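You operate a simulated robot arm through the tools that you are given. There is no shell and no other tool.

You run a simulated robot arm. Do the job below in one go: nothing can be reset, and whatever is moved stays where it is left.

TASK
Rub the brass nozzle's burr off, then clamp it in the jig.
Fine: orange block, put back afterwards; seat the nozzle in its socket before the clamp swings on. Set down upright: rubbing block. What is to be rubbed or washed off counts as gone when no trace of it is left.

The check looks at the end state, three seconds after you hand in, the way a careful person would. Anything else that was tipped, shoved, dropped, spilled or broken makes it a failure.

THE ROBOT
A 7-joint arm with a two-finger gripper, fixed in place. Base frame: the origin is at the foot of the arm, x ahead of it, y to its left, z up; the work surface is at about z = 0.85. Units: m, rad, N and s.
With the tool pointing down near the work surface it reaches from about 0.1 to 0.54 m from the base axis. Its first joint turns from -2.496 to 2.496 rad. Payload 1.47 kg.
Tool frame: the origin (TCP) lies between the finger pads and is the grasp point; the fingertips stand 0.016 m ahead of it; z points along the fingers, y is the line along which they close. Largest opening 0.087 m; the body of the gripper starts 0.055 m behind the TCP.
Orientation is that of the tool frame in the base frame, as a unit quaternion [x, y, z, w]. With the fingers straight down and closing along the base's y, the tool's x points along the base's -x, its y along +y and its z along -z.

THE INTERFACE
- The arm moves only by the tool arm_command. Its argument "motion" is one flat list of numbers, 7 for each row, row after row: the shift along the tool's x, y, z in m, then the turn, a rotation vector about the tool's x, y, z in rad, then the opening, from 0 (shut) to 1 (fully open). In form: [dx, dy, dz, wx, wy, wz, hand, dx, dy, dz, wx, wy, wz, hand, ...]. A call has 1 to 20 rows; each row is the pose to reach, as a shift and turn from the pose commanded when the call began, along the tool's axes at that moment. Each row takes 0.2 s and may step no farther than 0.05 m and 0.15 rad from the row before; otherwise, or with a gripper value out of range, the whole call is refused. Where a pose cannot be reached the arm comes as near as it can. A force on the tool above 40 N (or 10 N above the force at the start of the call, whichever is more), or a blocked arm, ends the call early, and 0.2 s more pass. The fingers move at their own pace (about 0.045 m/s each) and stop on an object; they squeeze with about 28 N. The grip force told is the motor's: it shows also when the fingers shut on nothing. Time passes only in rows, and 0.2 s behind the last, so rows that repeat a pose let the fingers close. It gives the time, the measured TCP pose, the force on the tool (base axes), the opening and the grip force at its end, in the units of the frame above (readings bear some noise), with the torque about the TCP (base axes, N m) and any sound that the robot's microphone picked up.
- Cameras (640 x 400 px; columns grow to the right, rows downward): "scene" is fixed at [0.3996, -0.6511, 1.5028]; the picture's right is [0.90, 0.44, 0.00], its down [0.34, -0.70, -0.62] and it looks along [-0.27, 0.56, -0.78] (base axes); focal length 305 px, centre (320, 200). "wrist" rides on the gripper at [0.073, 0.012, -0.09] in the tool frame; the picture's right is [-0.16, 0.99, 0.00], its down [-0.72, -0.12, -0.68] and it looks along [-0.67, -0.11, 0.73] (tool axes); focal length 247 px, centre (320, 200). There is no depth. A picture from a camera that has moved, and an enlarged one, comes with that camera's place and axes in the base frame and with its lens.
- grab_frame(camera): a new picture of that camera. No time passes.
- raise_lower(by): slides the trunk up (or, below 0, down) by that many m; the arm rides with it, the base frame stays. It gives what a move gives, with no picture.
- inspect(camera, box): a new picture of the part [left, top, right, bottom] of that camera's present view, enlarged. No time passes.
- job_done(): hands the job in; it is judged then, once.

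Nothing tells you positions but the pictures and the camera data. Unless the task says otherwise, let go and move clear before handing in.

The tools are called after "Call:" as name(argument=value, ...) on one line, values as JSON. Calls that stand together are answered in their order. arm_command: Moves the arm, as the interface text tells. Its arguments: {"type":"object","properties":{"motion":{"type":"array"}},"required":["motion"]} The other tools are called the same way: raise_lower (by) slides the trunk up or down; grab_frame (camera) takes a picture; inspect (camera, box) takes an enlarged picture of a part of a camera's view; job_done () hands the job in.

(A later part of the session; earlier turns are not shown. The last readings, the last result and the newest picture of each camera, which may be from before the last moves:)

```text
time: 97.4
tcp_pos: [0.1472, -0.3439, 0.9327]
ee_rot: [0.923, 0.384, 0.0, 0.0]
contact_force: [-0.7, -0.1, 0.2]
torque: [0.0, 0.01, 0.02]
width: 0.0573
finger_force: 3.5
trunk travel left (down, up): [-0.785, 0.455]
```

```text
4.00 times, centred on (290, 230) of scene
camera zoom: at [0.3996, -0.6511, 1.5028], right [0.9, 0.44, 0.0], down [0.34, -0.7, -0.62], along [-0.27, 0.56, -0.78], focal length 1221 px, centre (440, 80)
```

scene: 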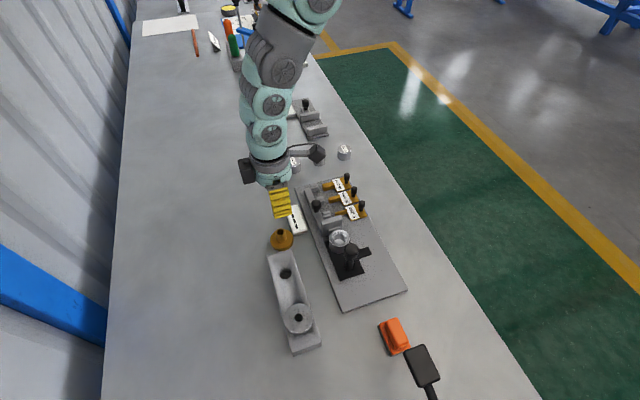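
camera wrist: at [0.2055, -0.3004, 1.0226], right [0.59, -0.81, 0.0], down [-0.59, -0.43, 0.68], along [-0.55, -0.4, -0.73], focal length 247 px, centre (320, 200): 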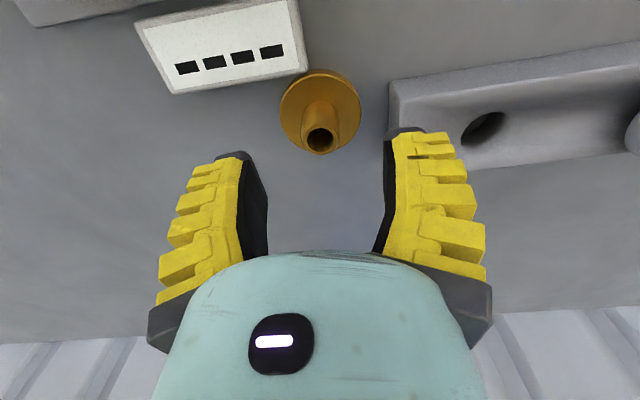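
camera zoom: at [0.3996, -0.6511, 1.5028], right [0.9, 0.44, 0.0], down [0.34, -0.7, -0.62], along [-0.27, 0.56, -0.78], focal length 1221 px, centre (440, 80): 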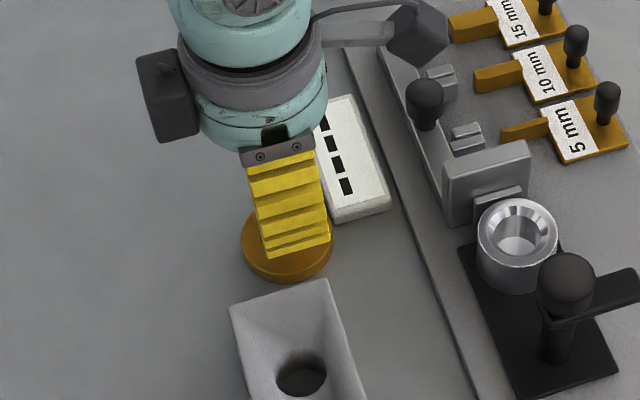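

Close-up shows the stem about 6 mm toward the hand's +x side, top near z = 0.90. I'll shift, narrow the opening a little and descend around the stem.

Call:
arm_command(motion=[0.0055, 0, 0, 0, 0, 0, 0.45, 0.0055, 0, 0, 0, 0, 0, 0.45, 0.0055, 0, 0.016, 0, 0, 0, 0.45, 0.0055, 0, 0.032, 0, 0, 0, 0.45, 0.0055, 0, 0.032, 0, 0, 0, 0.45])

Call:
grab_frame(camera="wrist")

Call:
inspect(camera="scene", box=[240, 180, 340, 280])

```text
time: 98.6
tcp_pos: [0.1504, -0.3401, 0.9006]
ee_rot: [0.924, 0.383, 0.0, 0.0]
contact_force: [0.3, 0.6, -0.1]
torque: [0.0, -0.01, 0.01]
width: 0.0449
finger_force: 3.7
trunk travel left (down, up): [-0.785, 0.455]
```

```text
taken
camera wrist: at [0.2087, -0.2974, 0.9893], right [0.59, -0.81, 0.0], down [-0.59, -0.43, 0.68], along [-0.55, -0.4, -0.73], focal length 247 px, centre (320, 200)
```

wrist: 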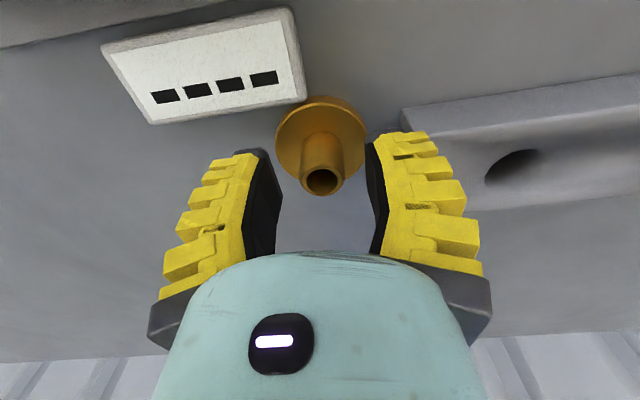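

```text
4.00 times, centred on (290, 230) of scene
camera zoom: at [0.3996, -0.6511, 1.5028], right [0.9, 0.44, 0.0], down [0.34, -0.7, -0.62], along [-0.27, 0.56, -0.78], focal length 1221 px, centre (440, 80)
```

zoom: 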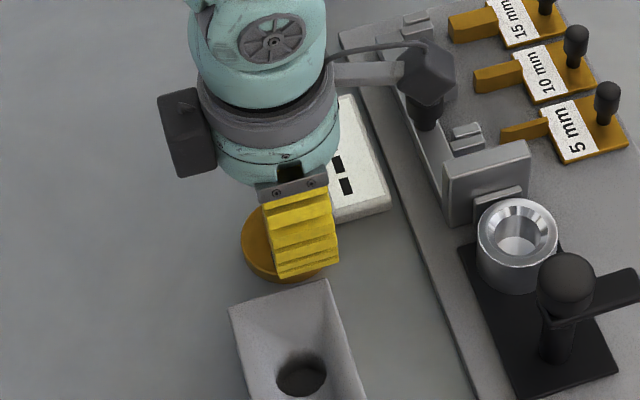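

The stem is centred between the fingers. Closing on it.

Call:
arm_command(motion=[0, 0, 0, 0, 0, 0, 0.3, 0, 0, 0, 0, 0, 0, 0.15, 0, 0, 0, 0, 0, 0, 0, 0, 0, 0, 0, 0, 0, 0, 0, 0, 0, 0, 0, 0, 0, 0, 0, 0, 0, 0, 0, 0])

Call:
grab_frame(camera="wrist")

```text
time: 100.0
tcp_pos: [0.1505, -0.3412, 0.9012]
ee_rot: [0.924, 0.383, 0.0, 0.0]
contact_force: [-0.9, 8.1, 26.1]
torque: [-0.35, 0.55, -0.15]
width: 0.0136
finger_force: 27.6
trunk travel left (down, up): [-0.785, 0.455]
```

```text
taken
camera wrist: at [0.2088, -0.298, 0.9899], right [0.59, -0.81, 0.0], down [-0.59, -0.43, 0.68], along [-0.55, -0.4, -0.73], focal length 247 px, centre (320, 200)
```

wrist: 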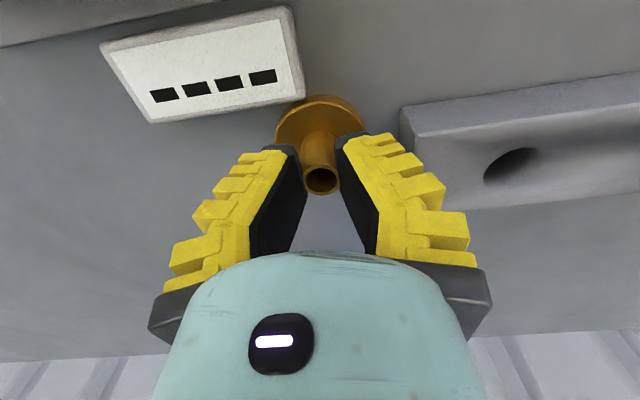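

Gripped, though the fingers press down on it noticeably. I'll lift very slowly by a centimetre and check that the nozzle follows without slipping.

Call:
arm_command(motion=[0, 0, -0.002, 0, 0, 0, 0, 0, 0, -0.004, 0, 0, 0, 0, 0, 0, -0.006, 0, 0, 0, 0, 0, 0, -0.008, 0, 0, 0, 0, 0, 0, -0.01, 0, 0, 0, 0, 0, 0, -0.01, 0, 0, 0, 0])

Call:
grab_frame(camera="wrist")

Call:
inspect(camera="scene", box=[240, 180, 340, 280])

```text
time: 101.4
tcp_pos: [0.1508, -0.34, 0.9107]
ee_rot: [0.923, 0.384, 0.001, 0.0]
contact_force: [-0.5, 0.7, 0.0]
torque: [-0.01, 0.02, -0.03]
width: 0.0
finger_force: 28.4
trunk travel left (down, up): [-0.785, 0.455]
```

```text
taken
camera wrist: at [0.2096, -0.2968, 1.0005], right [0.59, -0.81, 0.0], down [-0.59, -0.43, 0.68], along [-0.55, -0.4, -0.73], focal length 247 px, centre (320, 200)
```

wrist: 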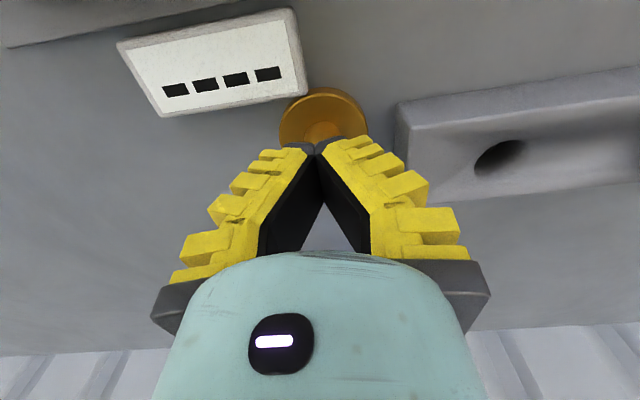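

```text
4.00 times, centred on (290, 230) of scene
camera zoom: at [0.3996, -0.6511, 1.5028], right [0.9, 0.44, 0.0], down [0.34, -0.7, -0.62], along [-0.27, 0.56, -0.78], focal length 1221 px, centre (440, 80)
```

zoom: 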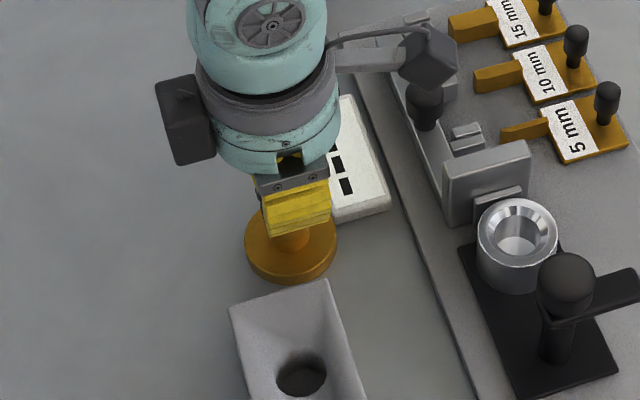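

The fingertip grip slid off the stem (nozzle still standing). The object has to sit deeper, at the pad centre. I'll rise, open, look, and regrasp lower with the stem reaching past the TCP.

Call:
arm_command(motion=[0, 0, -0.012, 0, 0, 0, 0, 0, 0, -0.024, 0, 0, 0, 0.2, 0, 0, -0.024, 0, 0, 0, 0.45, 0, 0, -0.024, 0, 0, 0, 0.45, 0, 0, -0.024, 0, 0, 0, 0.45])

Call:
inspect(camera="wrist", box=[250, 60, 410, 190])

Call:
inspect(camera="scene", box=[240, 180, 340, 280])

```text
time: 102.6
tcp_pos: [0.1524, -0.3403, 0.9352]
ee_rot: [0.924, 0.383, 0.0, 0.0]
contact_force: [0.2, -0.2, -0.8]
torque: [0.0, 0.01, 0.02]
width: 0.0449
finger_force: 3.9
trunk travel left (down, up): [-0.785, 0.455]
```

```text
3.08 times, centred on (330, 125) of wrist
camera zoom: at [0.2092, -0.2967, 1.0244], right [0.59, -0.81, 0.0], down [-0.59, -0.43, 0.68], along [-0.55, -0.4, -0.73], focal length 760 px, centre (289, 431)
```

zoom: 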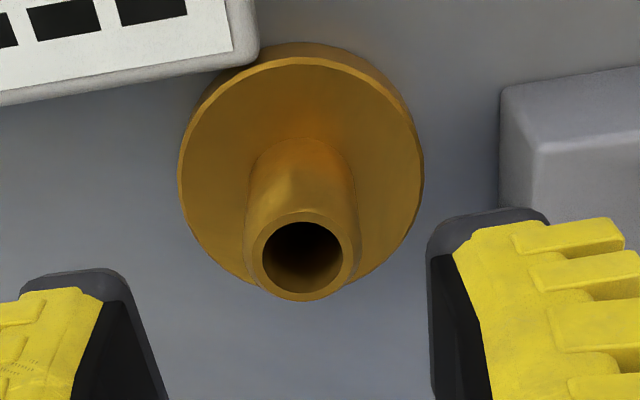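

```text
4.00 times, centred on (290, 230) of scene
camera zoom: at [0.3996, -0.6511, 1.5028], right [0.9, 0.44, 0.0], down [0.34, -0.7, -0.62], along [-0.27, 0.56, -0.78], focal length 1221 px, centre (440, 80)
```

zoom: 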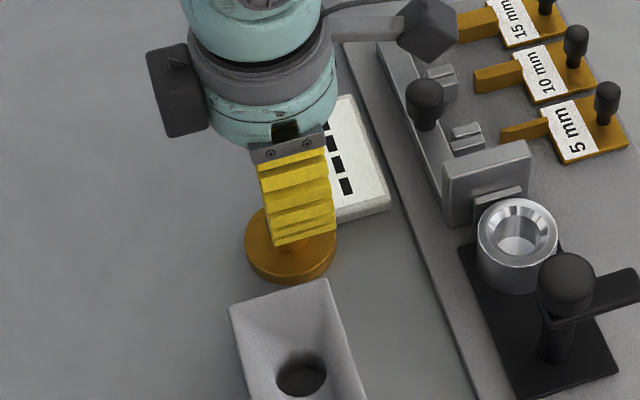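

The stem is now about 3 mm off to one side. I'll correct and descend deeper so that the stem extends well past the pad centre (TCP z about 0.884).

Call:
arm_command(motion=[0, 0.003, 0, 0, 0, 0, 0.45, 0, 0.003, 0.02, 0, 0, 0, 0.45, 0, 0.003, 0.04, 0, 0, 0, 0.45, 0, 0.003, 0.0505, 0, 0, 0, 0.45, 0, 0.003, 0.0505, 0, 0, 0, 0.45])

Call:
grab_frame(camera="wrist")

```text
time: 103.8
tcp_pos: [0.1534, -0.3408, 0.8847]
ee_rot: [0.924, 0.383, 0.0, 0.0]
contact_force: [-2.1, 2.0, 1.6]
torque: [-0.06, -0.07, -0.03]
width: 0.0433
finger_force: 3.1
trunk travel left (down, up): [-0.785, 0.455]
```

```text
taken
camera wrist: at [0.2108, -0.2981, 0.9741], right [0.59, -0.81, 0.0], down [-0.59, -0.43, 0.68], along [-0.55, -0.4, -0.73], focal length 247 px, centre (320, 200)
```

wrist: 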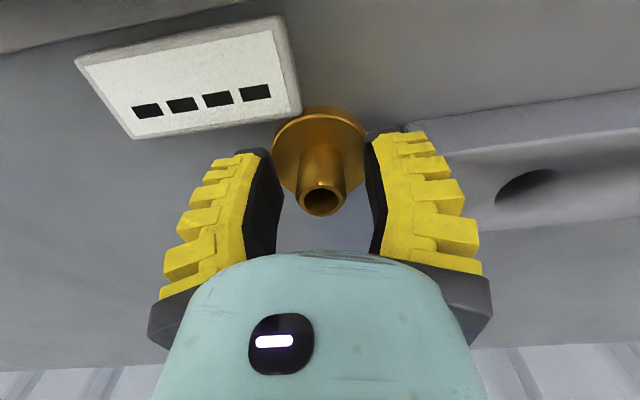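

The outward finger is lightly touching the tray end (about 3 N), so I'll close right away, which moves it off the tray.

Call:
arm_command(motion=[0, 0, 0, 0, 0, 0, 0.3, 0, 0, 0, 0, 0, 0, 0.15, 0, 0, 0, 0, 0, 0, 0, 0, 0, 0, 0, 0, 0, 0, 0, 0, 0, 0, 0, 0, 0, 0, 0, 0, 0, 0, 0, 0])

Call:
grab_frame(camera="wrist")

Call:
inspect(camera="scene", box=[240, 180, 340, 280])

```text
time: 105.2
tcp_pos: [0.1535, -0.3422, 0.885]
ee_rot: [0.923, 0.384, 0.0, 0.0]
contact_force: [0.1, 4.7, 14.7]
torque: [-0.2, 0.26, -0.02]
width: 0.0196
finger_force: 27.7
trunk travel left (down, up): [-0.785, 0.455]
```

```text
taken
camera wrist: at [0.2115, -0.2983, 0.9745], right [0.59, -0.81, 0.0], down [-0.59, -0.43, 0.68], along [-0.55, -0.4, -0.73], focal length 247 px, centre (320, 200)
```

wrist: 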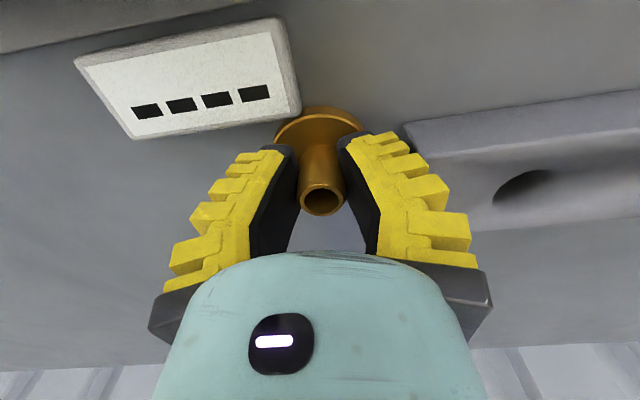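

```text
4.00 times, centred on (290, 230) of scene
camera zoom: at [0.3996, -0.6511, 1.5028], right [0.9, 0.44, 0.0], down [0.34, -0.7, -0.62], along [-0.27, 0.56, -0.78], focal length 1221 px, centre (440, 80)
```

zoom: 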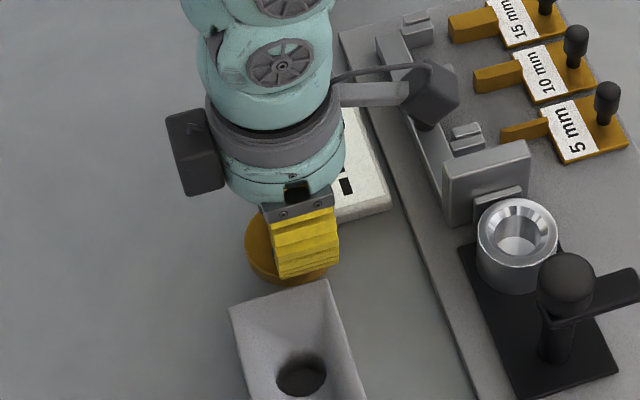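

Grip reading now matches the stem. Lifting slowly by 1.5 cm to check.

Call:
arm_command(motion=[0, 0, -0.002, 0, 0, 0, 0, 0, 0, -0.004, 0, 0, 0, 0, 0, 0, -0.007, 0, 0, 0, 0, 0, 0, -0.011, 0, 0, 0, 0, 0, 0, -0.015, 0, 0, 0, 0, 0, 0, -0.015, 0, 0, 0, 0])

Call:
grab_frame(camera="wrist")

Call:
inspect(camera="scene", box=[240, 180, 340, 280])

```text
time: 106.6
tcp_pos: [0.1539, -0.3409, 0.9008]
ee_rot: [0.924, 0.384, 0.001, 0.0]
contact_force: [1.7, 0.5, -3.6]
torque: [0.03, -0.03, 0.03]
width: 0.013
finger_force: 27.9
trunk travel left (down, up): [-0.785, 0.455]
```

```text
taken
camera wrist: at [0.212, -0.298, 0.9896], right [0.59, -0.81, 0.0], down [-0.59, -0.43, 0.68], along [-0.55, -0.4, -0.73], focal length 247 px, centre (320, 200)
```

wrist: 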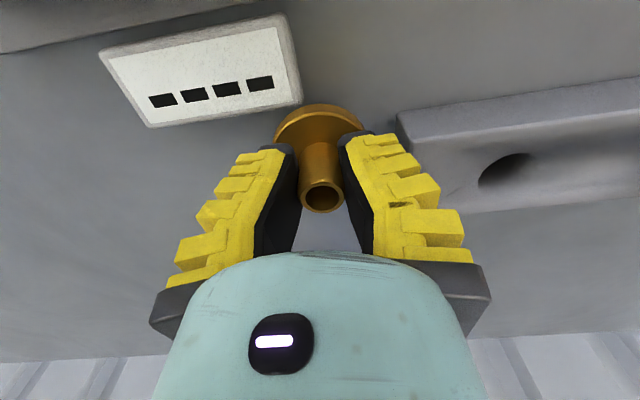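

```text
4.00 times, centred on (290, 230) of scene
camera zoom: at [0.3996, -0.6511, 1.5028], right [0.9, 0.44, 0.0], down [0.34, -0.7, -0.62], along [-0.27, 0.56, -0.78], focal length 1221 px, centre (440, 80)
```

zoom: 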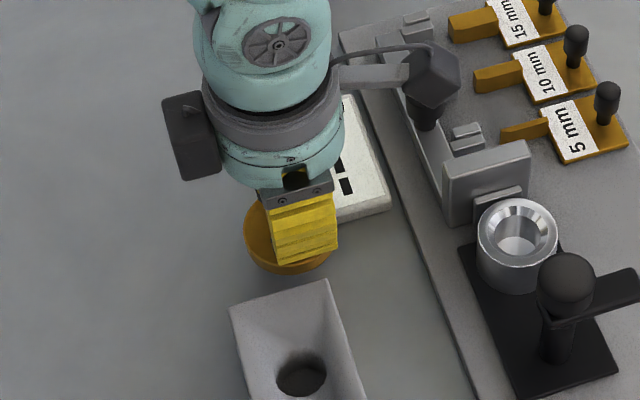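

The nozzle is up with the grip. I'll hold still a moment to make sure that it isn't creeping.

Call:
arm_command(motion=[0, 0, 0, 0, 0, 0, 0, 0, 0, 0, 0, 0, 0, 0, 0, 0, 0, 0, 0, 0, 0, 0, 0, 0, 0, 0, 0, 0, 0, 0, 0, 0, 0, 0, 0])

Call:
inspect(camera="wrist", box=[240, 90, 400, 230])

```text
time: 107.8
tcp_pos: [0.1531, -0.3396, 0.9002]
ee_rot: [0.923, 0.384, 0.001, 0.0]
contact_force: [0.4, -0.5, -2.1]
torque: [0.02, 0.02, -0.01]
width: 0.0123
finger_force: 27.9
trunk travel left (down, up): [-0.785, 0.455]
```

```text
2.86 times, centred on (320, 160) of wrist
camera zoom: at [0.2118, -0.2982, 0.9895], right [0.59, -0.81, 0.0], down [-0.59, -0.43, 0.68], along [-0.55, -0.4, -0.73], focal length 706 px, centre (320, 314)
```

zoom: 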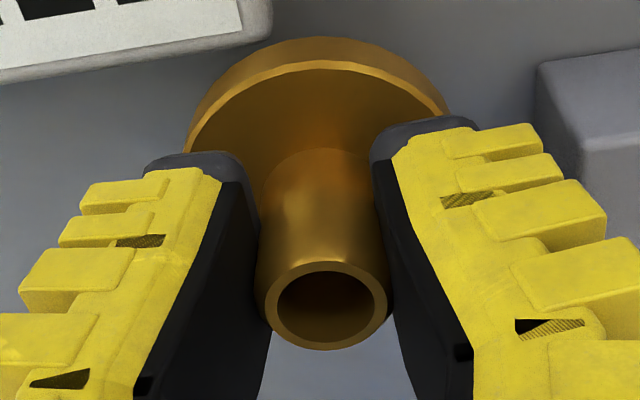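

Only a very slow creep. I'll move promptly: lift, carry it to the free bench area to the left of the tray while tilting the hand about 70° so that the nozzle's axis becomes nearly horizontal.

Call:
arm_command(motion=[0, 0, -0.017, 0, 0, 0, 0, 0, 0, -0.034, 0, 0, 0, 0, 0, 0, -0.05, 0, 0, 0, 0, -0.0105, -0.0002, -0.0509, -0.111, 0, 0, 0, -0.021, -0.0004, -0.0518, -0.222, 0, 0, 0, -0.0314, -0.0005, -0.0527, -0.333, 0, 0, 0, -0.0419, -0.0007, -0.0536, -0.444, 0, 0, 0, -0.0524, -0.0009, -0.0545, -0.555, 0, 0, 0, -0.0629, -0.0011, -0.0555, -0.665, 0, 0, 0, -0.0734, -0.0013, -0.0564, -0.776, 0, 0, 0, -0.0839, -0.0015, -0.0573, -0.887, 0, 0, 0, -0.0943, -0.0016, -0.0582, -0.998, 0, 0, 0, -0.1048, -0.0018, -0.0591, -1.109, 0, 0, 0, -0.1153, -0.002, -0.06, -1.22, 0, 0, 0])

Call:
grab_frame(camera="wrist")

Call:
grab_frame(camera="scene")

```text
time: 110.8
tcp_pos: [0.1229, -0.404, 0.9959]
ee_rot: [0.756, 0.316, 0.222, 0.529]
contact_force: [0.7, -0.5, -1.2]
torque: [0.1, 0.08, -0.01]
width: 0.0096
finger_force: 28.7
out of reach, approached as far as the arm can: row 13, 14
trunk travel left (down, up): [-0.785, 0.455]
```

```text
taken
camera wrist: at [0.1153, -0.2952, 1.0378], right [0.13, -0.35, 0.93], down [-0.99, -0.04, 0.12], along [-0.01, -0.94, -0.35], focal length 247 px, centre (320, 200)
```

wrist: 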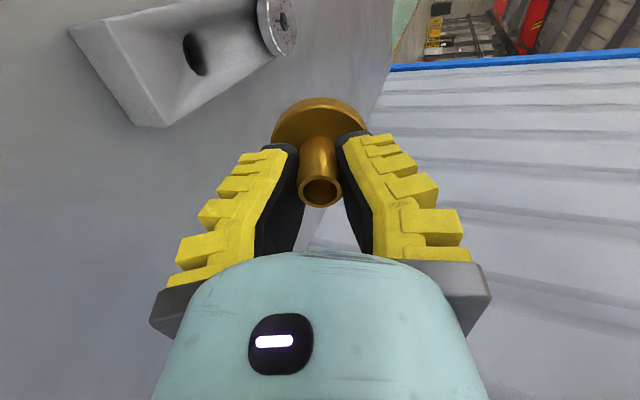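

```text
taken
```

scene: 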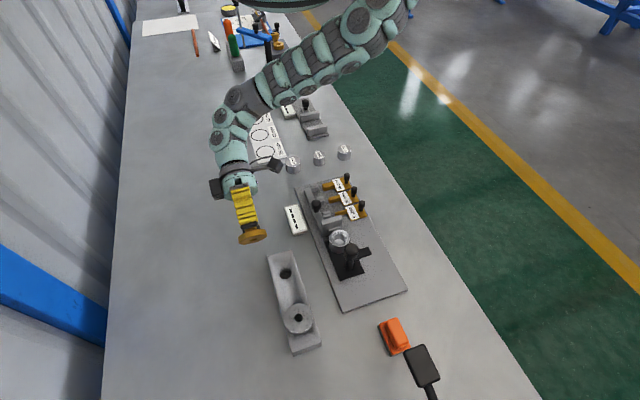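

The nozzle is still held, axis now 20° from horizontal. To stay clear of the tray I'll swing the pointing direction toward -y and shift a bit to the left.

Call:
arm_command(motion=[-0.0069, -0.0071, 0.0015, -0.0001, -0.1147, 0.0418, 0, -0.0138, -0.0142, 0.0029, -0.0003, -0.2294, 0.0836, 0, -0.0208, -0.0213, 0.0044, -0.0004, -0.3441, 0.1255, 0, -0.0277, -0.0284, 0.0058, -0.0006, -0.4588, 0.1673, 0, -0.0346, -0.0355, 0.0073, -0.0007, -0.5735, 0.2091, 0, -0.0346, -0.0355, 0.0073, -0.0007, -0.5735, 0.2091, 0])

Call:
grab_frame(camera="wrist")

Call:
grab_frame(camera="scene")

```text
time: 112.2
tcp_pos: [0.0919, -0.4235, 0.9592]
ee_rot: [0.816, 0.072, 0.049, 0.571]
contact_force: [1.1, -0.3, -2.7]
torque: [0.08, 0.02, -0.02]
width: 0.0094
finger_force: 27.9
trunk travel left (down, up): [-0.785, 0.455]
```

```text
taken
camera wrist: at [0.1478, -0.3332, 1.0014], right [-0.1, -0.36, 0.93], down [-0.83, 0.54, 0.13], along [-0.55, -0.76, -0.35], focal length 247 px, centre (320, 200)
```

wrist: 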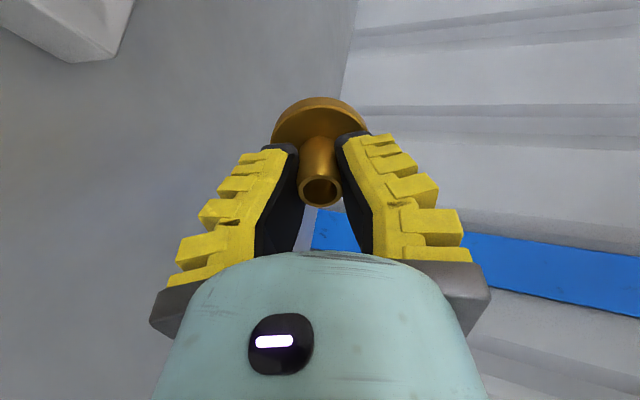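

```text
taken
```

scene: 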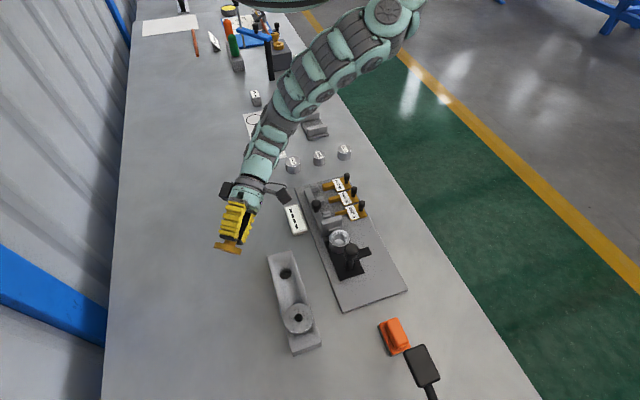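

The nozzle hangs nearly horizontal over free bench. Lowering it toward the surface.

Call:
arm_command(motion=[0, -0.0188, 0.0068, 0, 0, 0, 0, 0, -0.0376, 0.0137, 0, 0, 0, 0, 0, -0.0516, 0.0188, 0, 0, 0, 0, 0, -0.0516, 0.0188, 0, 0, 0, 0])

Call:
inspect(camera="scene", box=[190, 180, 290, 280])

Call:
grab_frame(camera="wrist")

```text
time: 113.2
tcp_pos: [0.0907, -0.4245, 0.9044]
ee_rot: [0.816, 0.071, 0.05, 0.571]
contact_force: [-0.6, 0.0, -2.7]
torque: [0.11, 0.0, -0.01]
width: 0.0096
finger_force: 27.5
trunk travel left (down, up): [-0.785, 0.455]
```

```text
4.00 times, centred on (240, 230) of scene
camera zoom: at [0.3996, -0.6511, 1.5028], right [0.9, 0.44, 0.0], down [0.34, -0.7, -0.62], along [-0.27, 0.56, -0.78], focal length 1221 px, centre (640, 80)
```

zoom: 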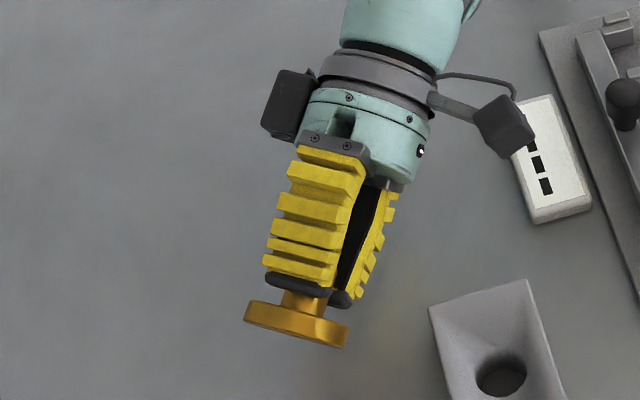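

```text
taken
camera wrist: at [0.1477, -0.3326, 0.9462], right [-0.1, -0.36, 0.93], down [-0.83, 0.54, 0.13], along [-0.55, -0.76, -0.35], focal length 247 px, centre (320, 200)
```

wrist: 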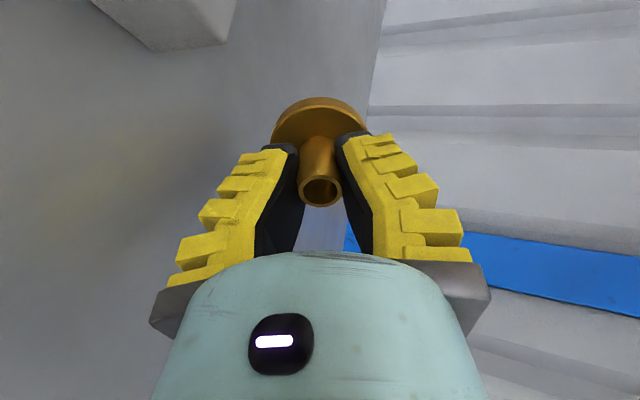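

Nearly there, still well held. Probing down in small steps for contact.

Call:
arm_command(motion=[0, -0.0038, 0.0014, 0, 0, 0, 0, 0, -0.0075, 0.0027, 0, 0, 0, 0, 0, -0.0103, 0.0038, 0, 0, 0, 0, 0, -0.0103, 0.0038, 0, 0, 0, 0])

```text
time: 114.2
tcp_pos: [0.0916, -0.4228, 0.8945]
ee_rot: [0.816, 0.074, 0.05, 0.571]
contact_force: [-0.2, 0.7, -2.2]
torque: [0.03, 0.0, 0.05]
width: 0.0094
finger_force: 28.2
trunk travel left (down, up): [-0.785, 0.455]
```

Call:
arm_command(motion=[0, -0.0019, 0.0007, 0, 0, 0, 0, 0, -0.0038, 0.0014, 0, 0, 0, 0, 0, -0.0038, 0.0014, 0, 0, 0, 0])

Call:
inspect(camera="scene", box=[215, 210, 265, 270])

```text
time: 115.0
tcp_pos: [0.0926, -0.423, 0.8932]
ee_rot: [0.816, 0.073, 0.051, 0.571]
contact_force: [-0.3, 0.2, -3.2]
torque: [0.05, 0.04, 0.03]
width: 0.0094
finger_force: 27.9
out of reach, approached as far as the arm can: row 2, 3
trunk travel left (down, up): [-0.785, 0.455]
```

```text
6.67 times, centred on (240, 240) of scene
camera zoom: at [0.3996, -0.6511, 1.5028], right [0.9, 0.44, 0.0], down [0.34, -0.7, -0.62], along [-0.27, 0.56, -0.78], focal length 2036 px, centre (853, -67)
```

zoom: 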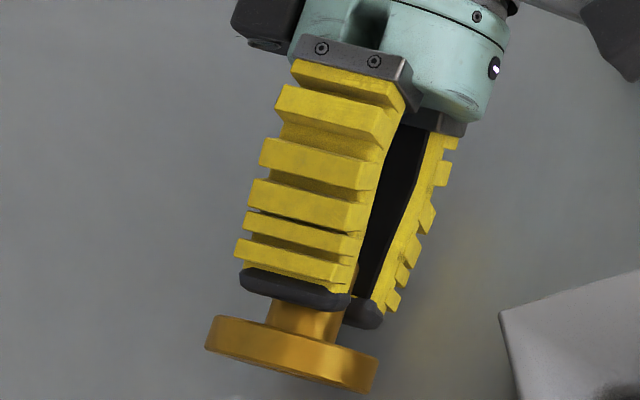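

The arm is at its stretch limit, so I'll use tiny trunk steps to set the flange edge down.

Call:
raise_lower(by=-0.004)

Call:
raise_lower(by=-0.003)

Call:
inspect(camera="scene", box=[215, 210, 265, 270])

```text
time: 115.5
tcp_pos: [0.0917, -0.4241, 0.8908]
ee_rot: [0.816, 0.072, 0.051, 0.571]
contact_force: [0.3, 0.1, -1.9]
torque: [0.05, 0.02, -0.02]
width: 0.0093
finger_force: 28.2
trunk travel left (down, up): [-0.781, 0.459]
```

```text
time: 116.0
tcp_pos: [0.0915, -0.4234, 0.8887]
ee_rot: [0.815, 0.073, 0.05, 0.573]
contact_force: [0.0, 2.2, 7.9]
torque: [-0.16, 0.01, 0.02]
width: 0.0096
finger_force: 28.0
trunk travel left (down, up): [-0.778, 0.462]
```

```text
6.67 times, centred on (240, 240) of scene
camera zoom: at [0.3996, -0.6511, 1.5028], right [0.9, 0.44, 0.0], down [0.34, -0.7, -0.62], along [-0.27, 0.56, -0.78], focal length 2036 px, centre (853, -67)
```

zoom: 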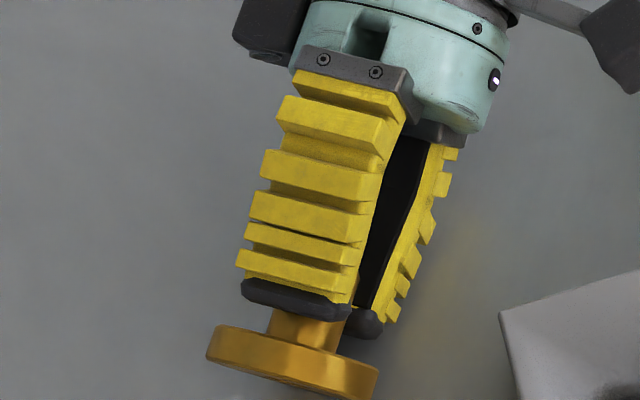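

The flange edge is on the bench. Opening the fingers gently so that the nozzle settles onto its rim.

Call:
arm_command(motion=[0, 0, 0, 0, 0, 0, 0.12, 0, 0, 0, 0, 0, 0, 0.18, 0, 0, 0, 0, 0, 0, 0.24, 0, 0, 0, 0, 0, 0, 0.3, 0, 0, 0, 0, 0, 0, 0.36, 0, 0, 0, 0, 0, 0, 0.36])

Call:
grab_frame(camera="wrist")

Call:
inspect(camera="scene", box=[215, 210, 265, 270])

```text
time: 117.4
tcp_pos: [0.0908, -0.4226, 0.8876]
ee_rot: [0.816, 0.073, 0.05, 0.571]
contact_force: [0.9, 6.4, 15.2]
torque: [0.29, -0.03, 0.02]
width: 0.0316
finger_force: 0.0
trunk travel left (down, up): [-0.778, 0.462]
```

```text
taken
camera wrist: at [0.1484, -0.3323, 0.9291], right [-0.1, -0.36, 0.93], down [-0.83, 0.54, 0.12], along [-0.55, -0.76, -0.35], focal length 247 px, centre (320, 200)
```

wrist: 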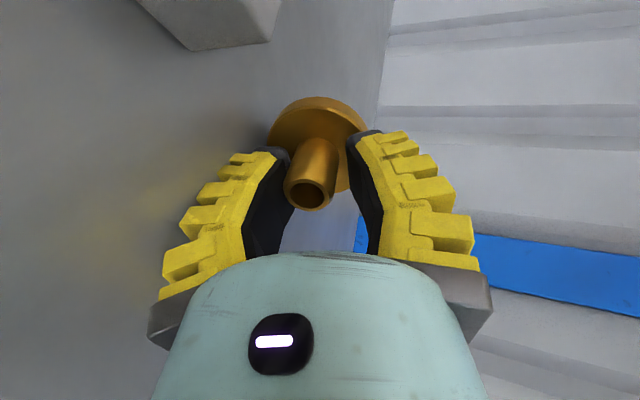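

```text
6.67 times, centred on (240, 240) of scene
camera zoom: at [0.3996, -0.6511, 1.5028], right [0.9, 0.44, 0.0], down [0.34, -0.7, -0.62], along [-0.27, 0.56, -0.78], focal length 2036 px, centre (853, -67)
```

zoom: 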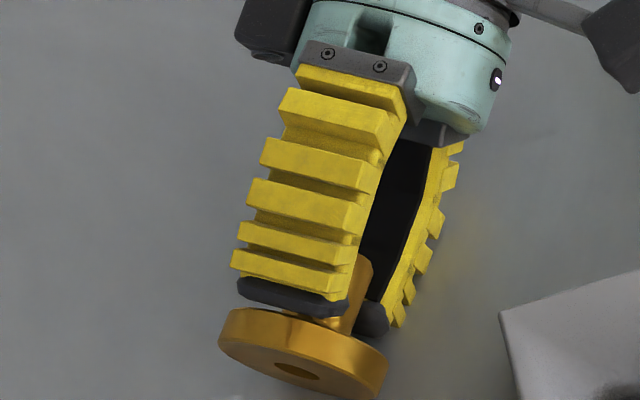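

The nozzle has tipped onto its side, stem resting on the lower finger, which also presses the bench a bit. I'll lift a few millimetres and withdraw backward horizontally.

Call:
arm_command(motion=[0, 0.0019, -0.0007, 0, 0, 0, 0.36, 0, 0.0033, -0.0012, 0, 0, 0, 0.36, 0, 0.0, -0.0106, 0, 0, 0, 0.36, 0, -0.0034, -0.02, 0, 0, 0, 0.36, 0, -0.0067, -0.0294, 0, 0, 0, 0.36, 0, -0.01, -0.0388, 0, 0, 0, 0.36, 0, -0.0133, -0.0482, 0, 0, 0, 0.36, 0, -0.0133, -0.0482, 0, 0, 0, 0.36])

Call:
grab_frame(camera="wrist")

Call:
inspect(camera="scene", box=[200, 190, 300, 290])

```text
time: 119.2
tcp_pos: [0.0841, -0.3749, 0.8925]
ee_rot: [0.817, 0.073, 0.05, 0.57]
contact_force: [-1.0, -0.3, 1.1]
torque: [0.0, -0.01, -0.03]
width: 0.0369
finger_force: 3.6
trunk travel left (down, up): [-0.778, 0.462]
```

```text
taken
camera wrist: at [0.1394, -0.2833, 0.9335], right [-0.1, -0.36, 0.93], down [-0.83, 0.54, 0.13], along [-0.55, -0.76, -0.35], focal length 247 px, centre (320, 200)
```

wrist: 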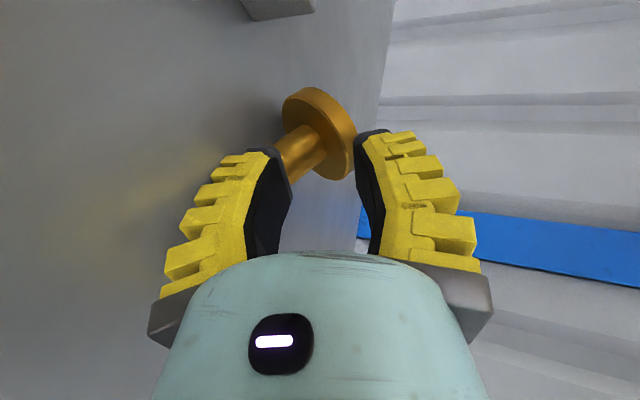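

```text
4.00 times, centred on (250, 240) of scene
camera zoom: at [0.3996, -0.6511, 1.5028], right [0.9, 0.44, 0.0], down [0.34, -0.7, -0.62], along [-0.27, 0.56, -0.78], focal length 1221 px, centre (600, 40)
```

zoom: 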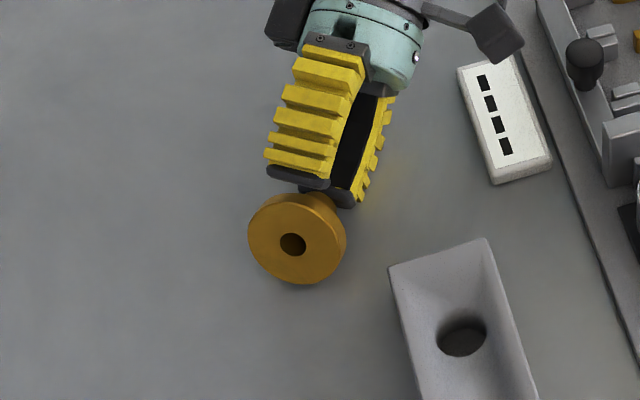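

The nozzle now lies on its side, stem end down on the bench, flange standing almost upright. I'll rise and straighten the hand to about 27° lean, for a clear look before pinching the flange by its thickness.

Call:
arm_command(motion=[-0.0028, 0.019, -0.0116, 0, 0, 0, 0.36, -0.0057, 0.0381, -0.0232, 0, 0, 0, 0.36, -0.0068, 0.0457, -0.0278, 0.14, 0, 0, 0.36, -0.0079, 0.0533, -0.0325, 0.28, 0, 0, 0.36, -0.009, 0.0609, -0.0371, 0.42, 0, 0, 0.36, -0.0102, 0.0685, -0.0418, 0.56, 0, 0, 0.36, -0.0113, 0.0761, -0.0464, 0.7, 0, 0, 0.36, -0.0113, 0.0761, -0.0464, 0.75, 0, 0, 0.36, -0.0113, 0.0761, -0.0464, 0.75, 0, 0, 0.36])

Call:
grab_frame(camera="wrist")

Call:
inspect(camera="scene", box=[200, 190, 300, 290])

```text
time: 121.2
tcp_pos: [0.055, -0.3801, 0.9637]
ee_rot: [0.969, 0.086, 0.02, 0.232]
contact_force: [0.5, -0.2, 0.7]
torque: [0.03, 0.0, 0.02]
width: 0.037
finger_force: 4.1
out of reach, approached as far as the arm can: row 4, 5, 6, 7, 8, 9
trunk travel left (down, up): [-0.778, 0.462]
```

```text
taken
camera wrist: at [0.1195, -0.3385, 1.0491], right [0.0, -0.89, 0.45], down [-0.78, 0.28, 0.55], along [-0.62, -0.35, -0.7], focal length 247 px, centre (320, 200)
```

wrist: 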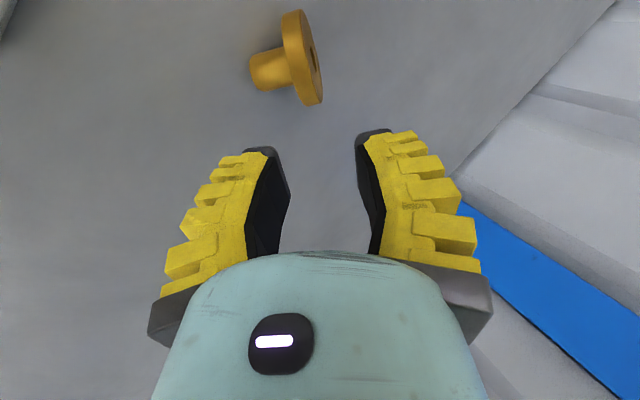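

```text
4.00 times, centred on (250, 240) of scene
camera zoom: at [0.3996, -0.6511, 1.5028], right [0.9, 0.44, 0.0], down [0.34, -0.7, -0.62], along [-0.27, 0.56, -0.78], focal length 1221 px, centre (600, 40)
```

zoom: 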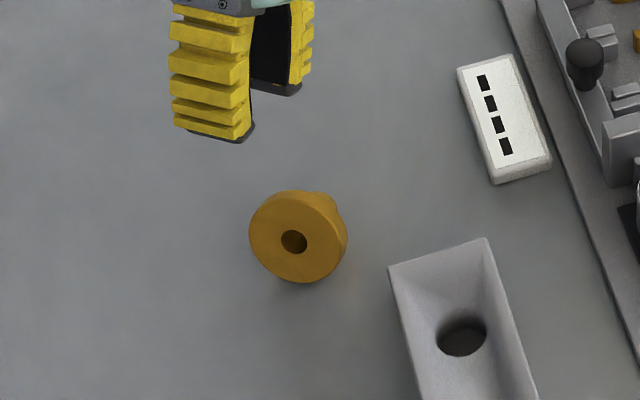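

Call:
inspect(camera="wrist", box=[230, 0, 350, 120])

Call:
inspect(camera="scene", box=[230, 225, 270, 265])

```text
3.33 times, centred on (290, 60) of wrist
camera zoom: at [0.1195, -0.3385, 1.0491], right [0.0, -0.89, 0.45], down [-0.78, 0.28, 0.55], along [-0.62, -0.35, -0.7], focal length 823 px, centre (420, 667)
```

zoom: 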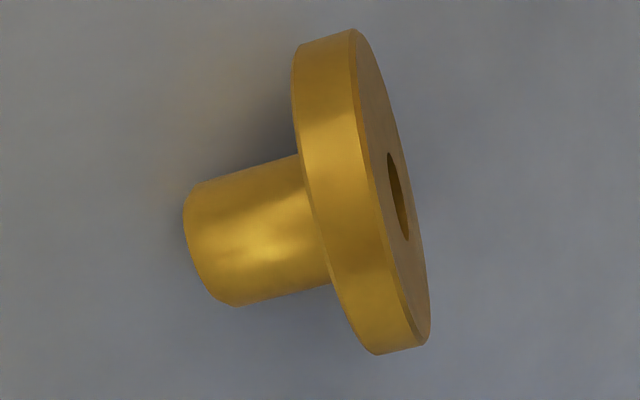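

```text
10.00 times, centred on (250, 245) of scene
camera zoom: at [0.3996, -0.6511, 1.5028], right [0.9, 0.44, 0.0], down [0.34, -0.7, -0.62], along [-0.27, 0.56, -0.78], focal length 3053 px, centre (1020, -250)
```

zoom: 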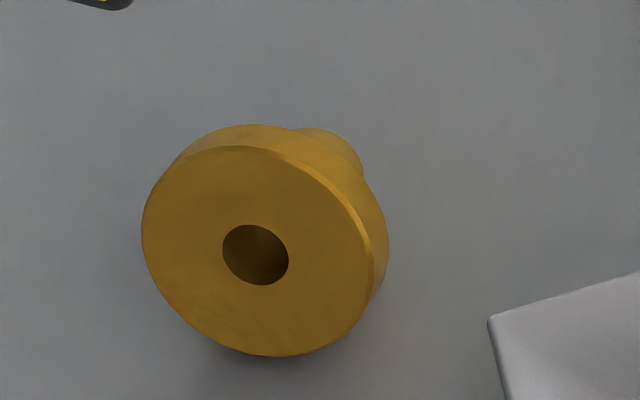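

The nozzle rests on its rim and stem end, outer face clean. I'll pinch the flange by its thickness beside the stem (off-centre, so that the fingers can reach deep). First a pre-position just above, with the opening narrowed.

Call:
arm_command(motion=[-0.0015, -0.0023, 0.0148, 0, 0.0118, -0.0232, 0.25, -0.0029, -0.0047, 0.0295, 0, 0.0236, -0.0464, 0.25, -0.0029, -0.0047, 0.0295, 0, 0.0236, -0.0464, 0.25])

Call:
grab_frame(camera="wrist")

Call:
inspect(camera="scene", box=[210, 200, 290, 280])

```text
time: 122.0
tcp_pos: [0.0544, -0.3919, 0.9354]
ee_rot: [0.966, 0.111, 0.027, 0.232]
contact_force: [-0.7, -0.8, -0.2]
torque: [-0.02, 0.03, -0.02]
width: 0.0281
finger_force: 3.9
trunk travel left (down, up): [-0.778, 0.462]
```

```text
taken
camera wrist: at [0.1167, -0.3456, 1.0205], right [0.05, -0.89, 0.45], down [-0.8, 0.24, 0.55], along [-0.6, -0.38, -0.7], focal length 247 px, centre (320, 200)
```

wrist: 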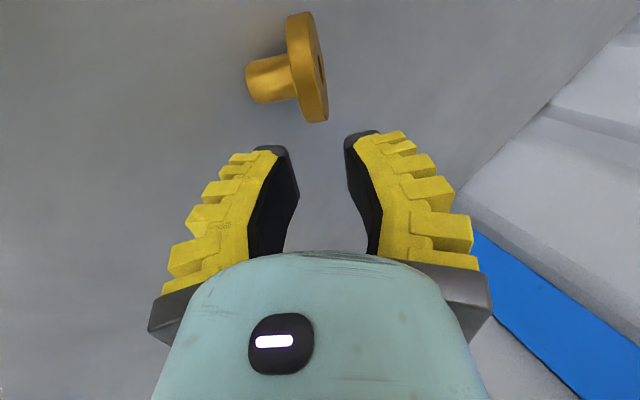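

```text
5.00 times, centred on (250, 240) of scene
camera zoom: at [0.3996, -0.6511, 1.5028], right [0.9, 0.44, 0.0], down [0.34, -0.7, -0.62], along [-0.27, 0.56, -0.78], focal length 1527 px, centre (670, 0)
```

zoom: 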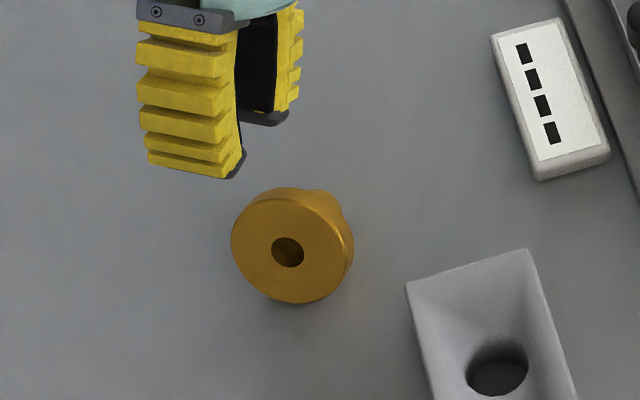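

Call:
inspect(camera="wrist", box=[230, 0, 390, 160])

```text
2.50 times, centred on (310, 80) of wrist
camera zoom: at [0.1167, -0.3456, 1.0205], right [0.05, -0.89, 0.45], down [-0.8, 0.24, 0.55], along [-0.6, -0.38, -0.7], focal length 617 px, centre (345, 500)
```

zoom: 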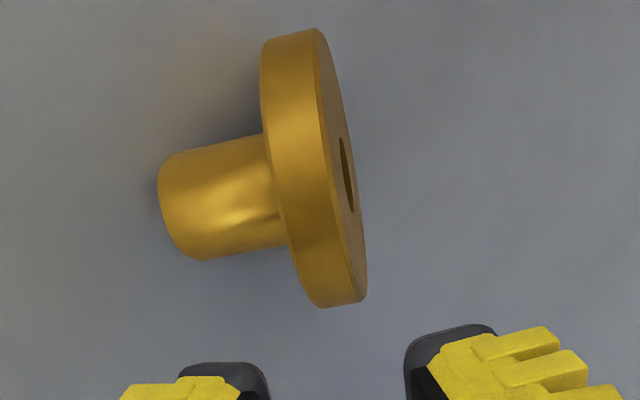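

The nozzle's axis lines up with the closing direction; its centre is about 34 mm to the hand's +x side and 62 mm ahead. I'll advance along the finger direction so that the fingers straddle the flange beside the stem.

Call:
arm_command(motion=[0.002, -0.002, 0.015, 0, 0, 0, 0.25, 0.002, -0.002, 0.03, 0, 0, 0, 0.25, 0.002, -0.002, 0.042, 0, 0, 0, 0.25, 0.002, -0.002, 0.042, 0, 0, 0, 0.25])

Call:
grab_frame(camera="wrist")

Call:
inspect(camera="scene", box=[210, 200, 290, 280])

```text
time: 123.0
tcp_pos: [0.0584, -0.4067, 0.8986]
ee_rot: [0.966, 0.11, 0.026, 0.232]
contact_force: [0.6, 0.8, 0.0]
torque: [0.01, -0.02, 0.0]
width: 0.028
finger_force: 5.0
trunk travel left (down, up): [-0.778, 0.462]
```

```text
taken
camera wrist: at [0.1215, -0.3605, 0.9825], right [0.04, -0.89, 0.45], down [-0.8, 0.24, 0.55], along [-0.6, -0.38, -0.7], focal length 247 px, centre (320, 200)
```

wrist: 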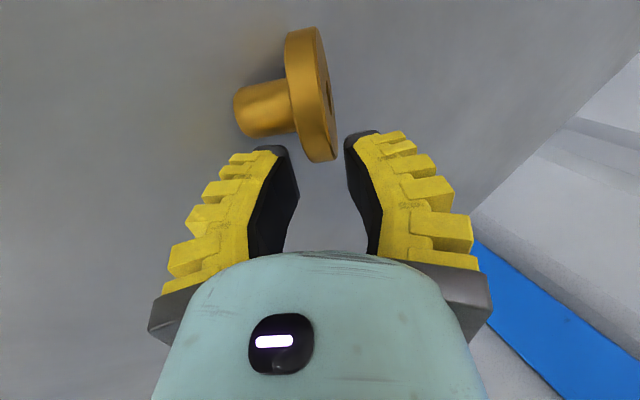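

```text
5.00 times, centred on (250, 240) of scene
camera zoom: at [0.3996, -0.6511, 1.5028], right [0.9, 0.44, 0.0], down [0.34, -0.7, -0.62], along [-0.27, 0.56, -0.78], focal length 1527 px, centre (670, 0)
```

zoom: 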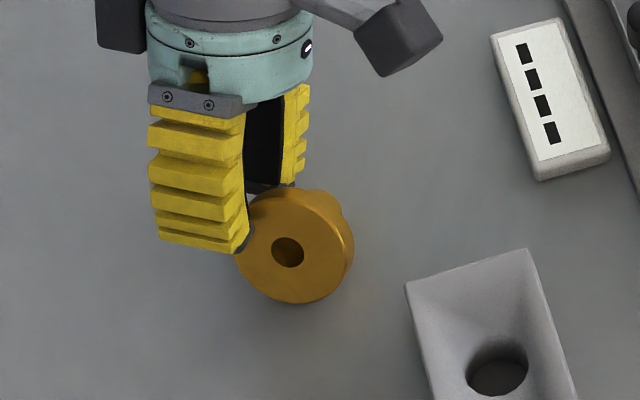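

The flange edge is between the fingertips and centred. Advancing the last 15 mm.

Call:
arm_command(motion=[0, 0, 0.006, 0, 0, 0, 0.25, 0, 0, 0.012, 0, 0, 0, 0.25, 0, 0, 0.015, 0, 0, 0, 0.25, 0, 0, 0.015, 0, 0, 0, 0.25])

Call:
grab_frame(camera="wrist")

Call:
inspect(camera="scene", box=[210, 200, 290, 280])

```text
time: 124.0
tcp_pos: [0.0602, -0.4123, 0.8845]
ee_rot: [0.966, 0.111, 0.027, 0.232]
contact_force: [-0.1, 0.0, 0.1]
torque: [0.04, 0.03, 0.04]
width: 0.0283
finger_force: 4.4
trunk travel left (down, up): [-0.778, 0.462]
```

```text
taken
camera wrist: at [0.1227, -0.3665, 0.9692], right [0.05, -0.89, 0.45], down [-0.8, 0.24, 0.55], along [-0.6, -0.38, -0.7], focal length 247 px, centre (320, 200)
```

wrist: 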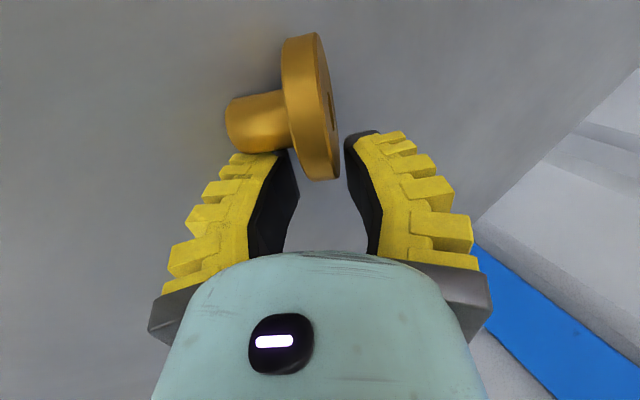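

```text
5.00 times, centred on (250, 240) of scene
camera zoom: at [0.3996, -0.6511, 1.5028], right [0.9, 0.44, 0.0], down [0.34, -0.7, -0.62], along [-0.27, 0.56, -0.78], focal length 1527 px, centre (670, 0)
```

zoom: 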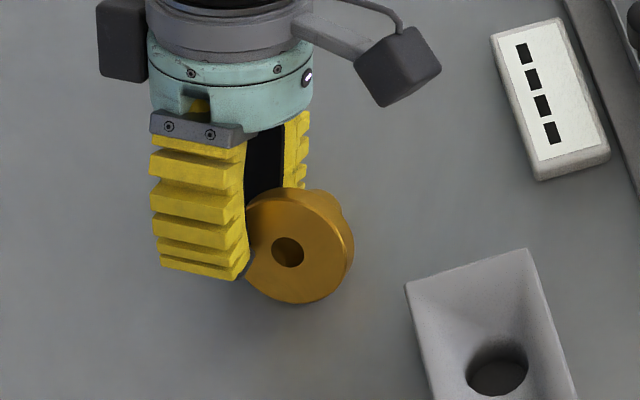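

The overlap with the flange is about 10 mm wide; there is room to shift 4–5 mm closer to the stem. I'll do that and close.

Call:
arm_command(motion=[0.0045, 0.001, 0.001, 0, 0, 0, 0.25, 0.0045, 0.001, 0.001, 0, 0, 0, 0.25])

Call:
grab_frame(camera="wrist")

```text
time: 124.6
tcp_pos: [0.0651, -0.4135, 0.8844]
ee_rot: [0.966, 0.111, 0.025, 0.233]
contact_force: [-0.9, 0.2, 0.3]
torque: [-0.01, 0.04, 0.01]
width: 0.0281
finger_force: 4.5
trunk travel left (down, up): [-0.778, 0.462]
```

```text
taken
camera wrist: at [0.1275, -0.3668, 0.9695], right [0.05, -0.89, 0.45], down [-0.8, 0.24, 0.55], along [-0.6, -0.38, -0.7], focal length 247 px, centre (320, 200)
```

wrist: 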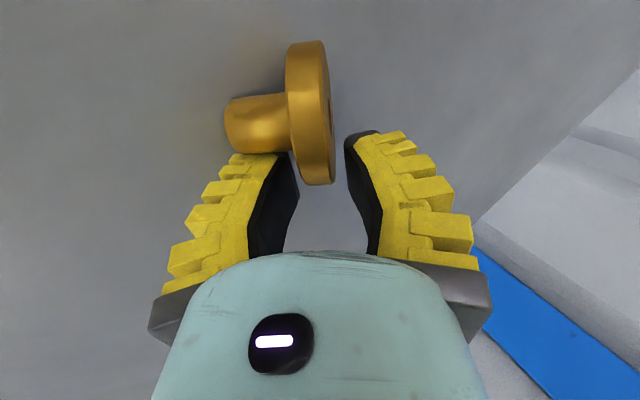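

Closing on the flange thickness now.

Call:
arm_command(motion=[0, 0, 0, 0, 0, 0, 0.15, 0, 0, 0, 0, 0, 0, 0.08, 0, 0, 0, 0, 0, 0, 0, 0, 0, 0, 0, 0, 0, 0, 0, 0, 0, 0, 0, 0, 0, 0, 0, 0, 0, 0, 0, 0])

Call:
grab_frame(camera="wrist")

Call:
inspect(camera="scene", box=[210, 200, 290, 280])

```text
time: 126.0
tcp_pos: [0.0648, -0.4133, 0.8855]
ee_rot: [0.966, 0.11, 0.026, 0.233]
contact_force: [-0.1, 4.3, 11.5]
torque: [0.01, -0.26, 0.09]
width: 0.0079
finger_force: 28.1
trunk travel left (down, up): [-0.778, 0.462]
```

```text
taken
camera wrist: at [0.1277, -0.3671, 0.97], right [0.04, -0.89, 0.45], down [-0.8, 0.24, 0.55], along [-0.6, -0.38, -0.7], focal length 247 px, centre (320, 200)
```

wrist: 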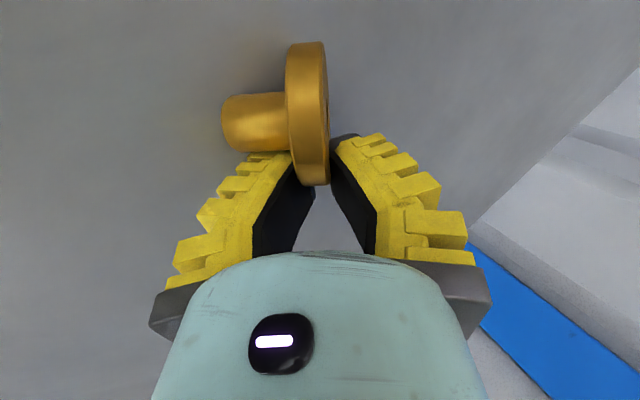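

```text
5.00 times, centred on (250, 240) of scene
camera zoom: at [0.3996, -0.6511, 1.5028], right [0.9, 0.44, 0.0], down [0.34, -0.7, -0.62], along [-0.27, 0.56, -0.78], focal length 1527 px, centre (670, 0)
```

zoom: 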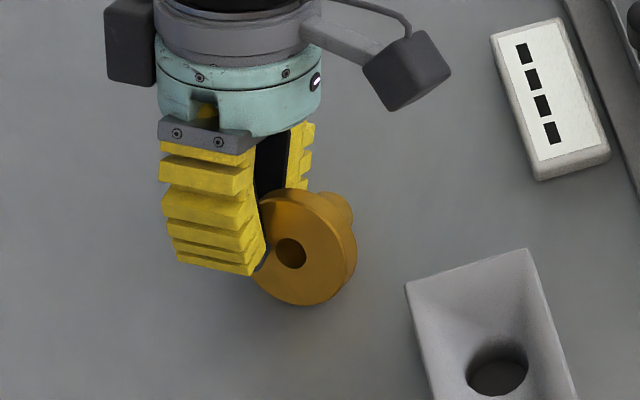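

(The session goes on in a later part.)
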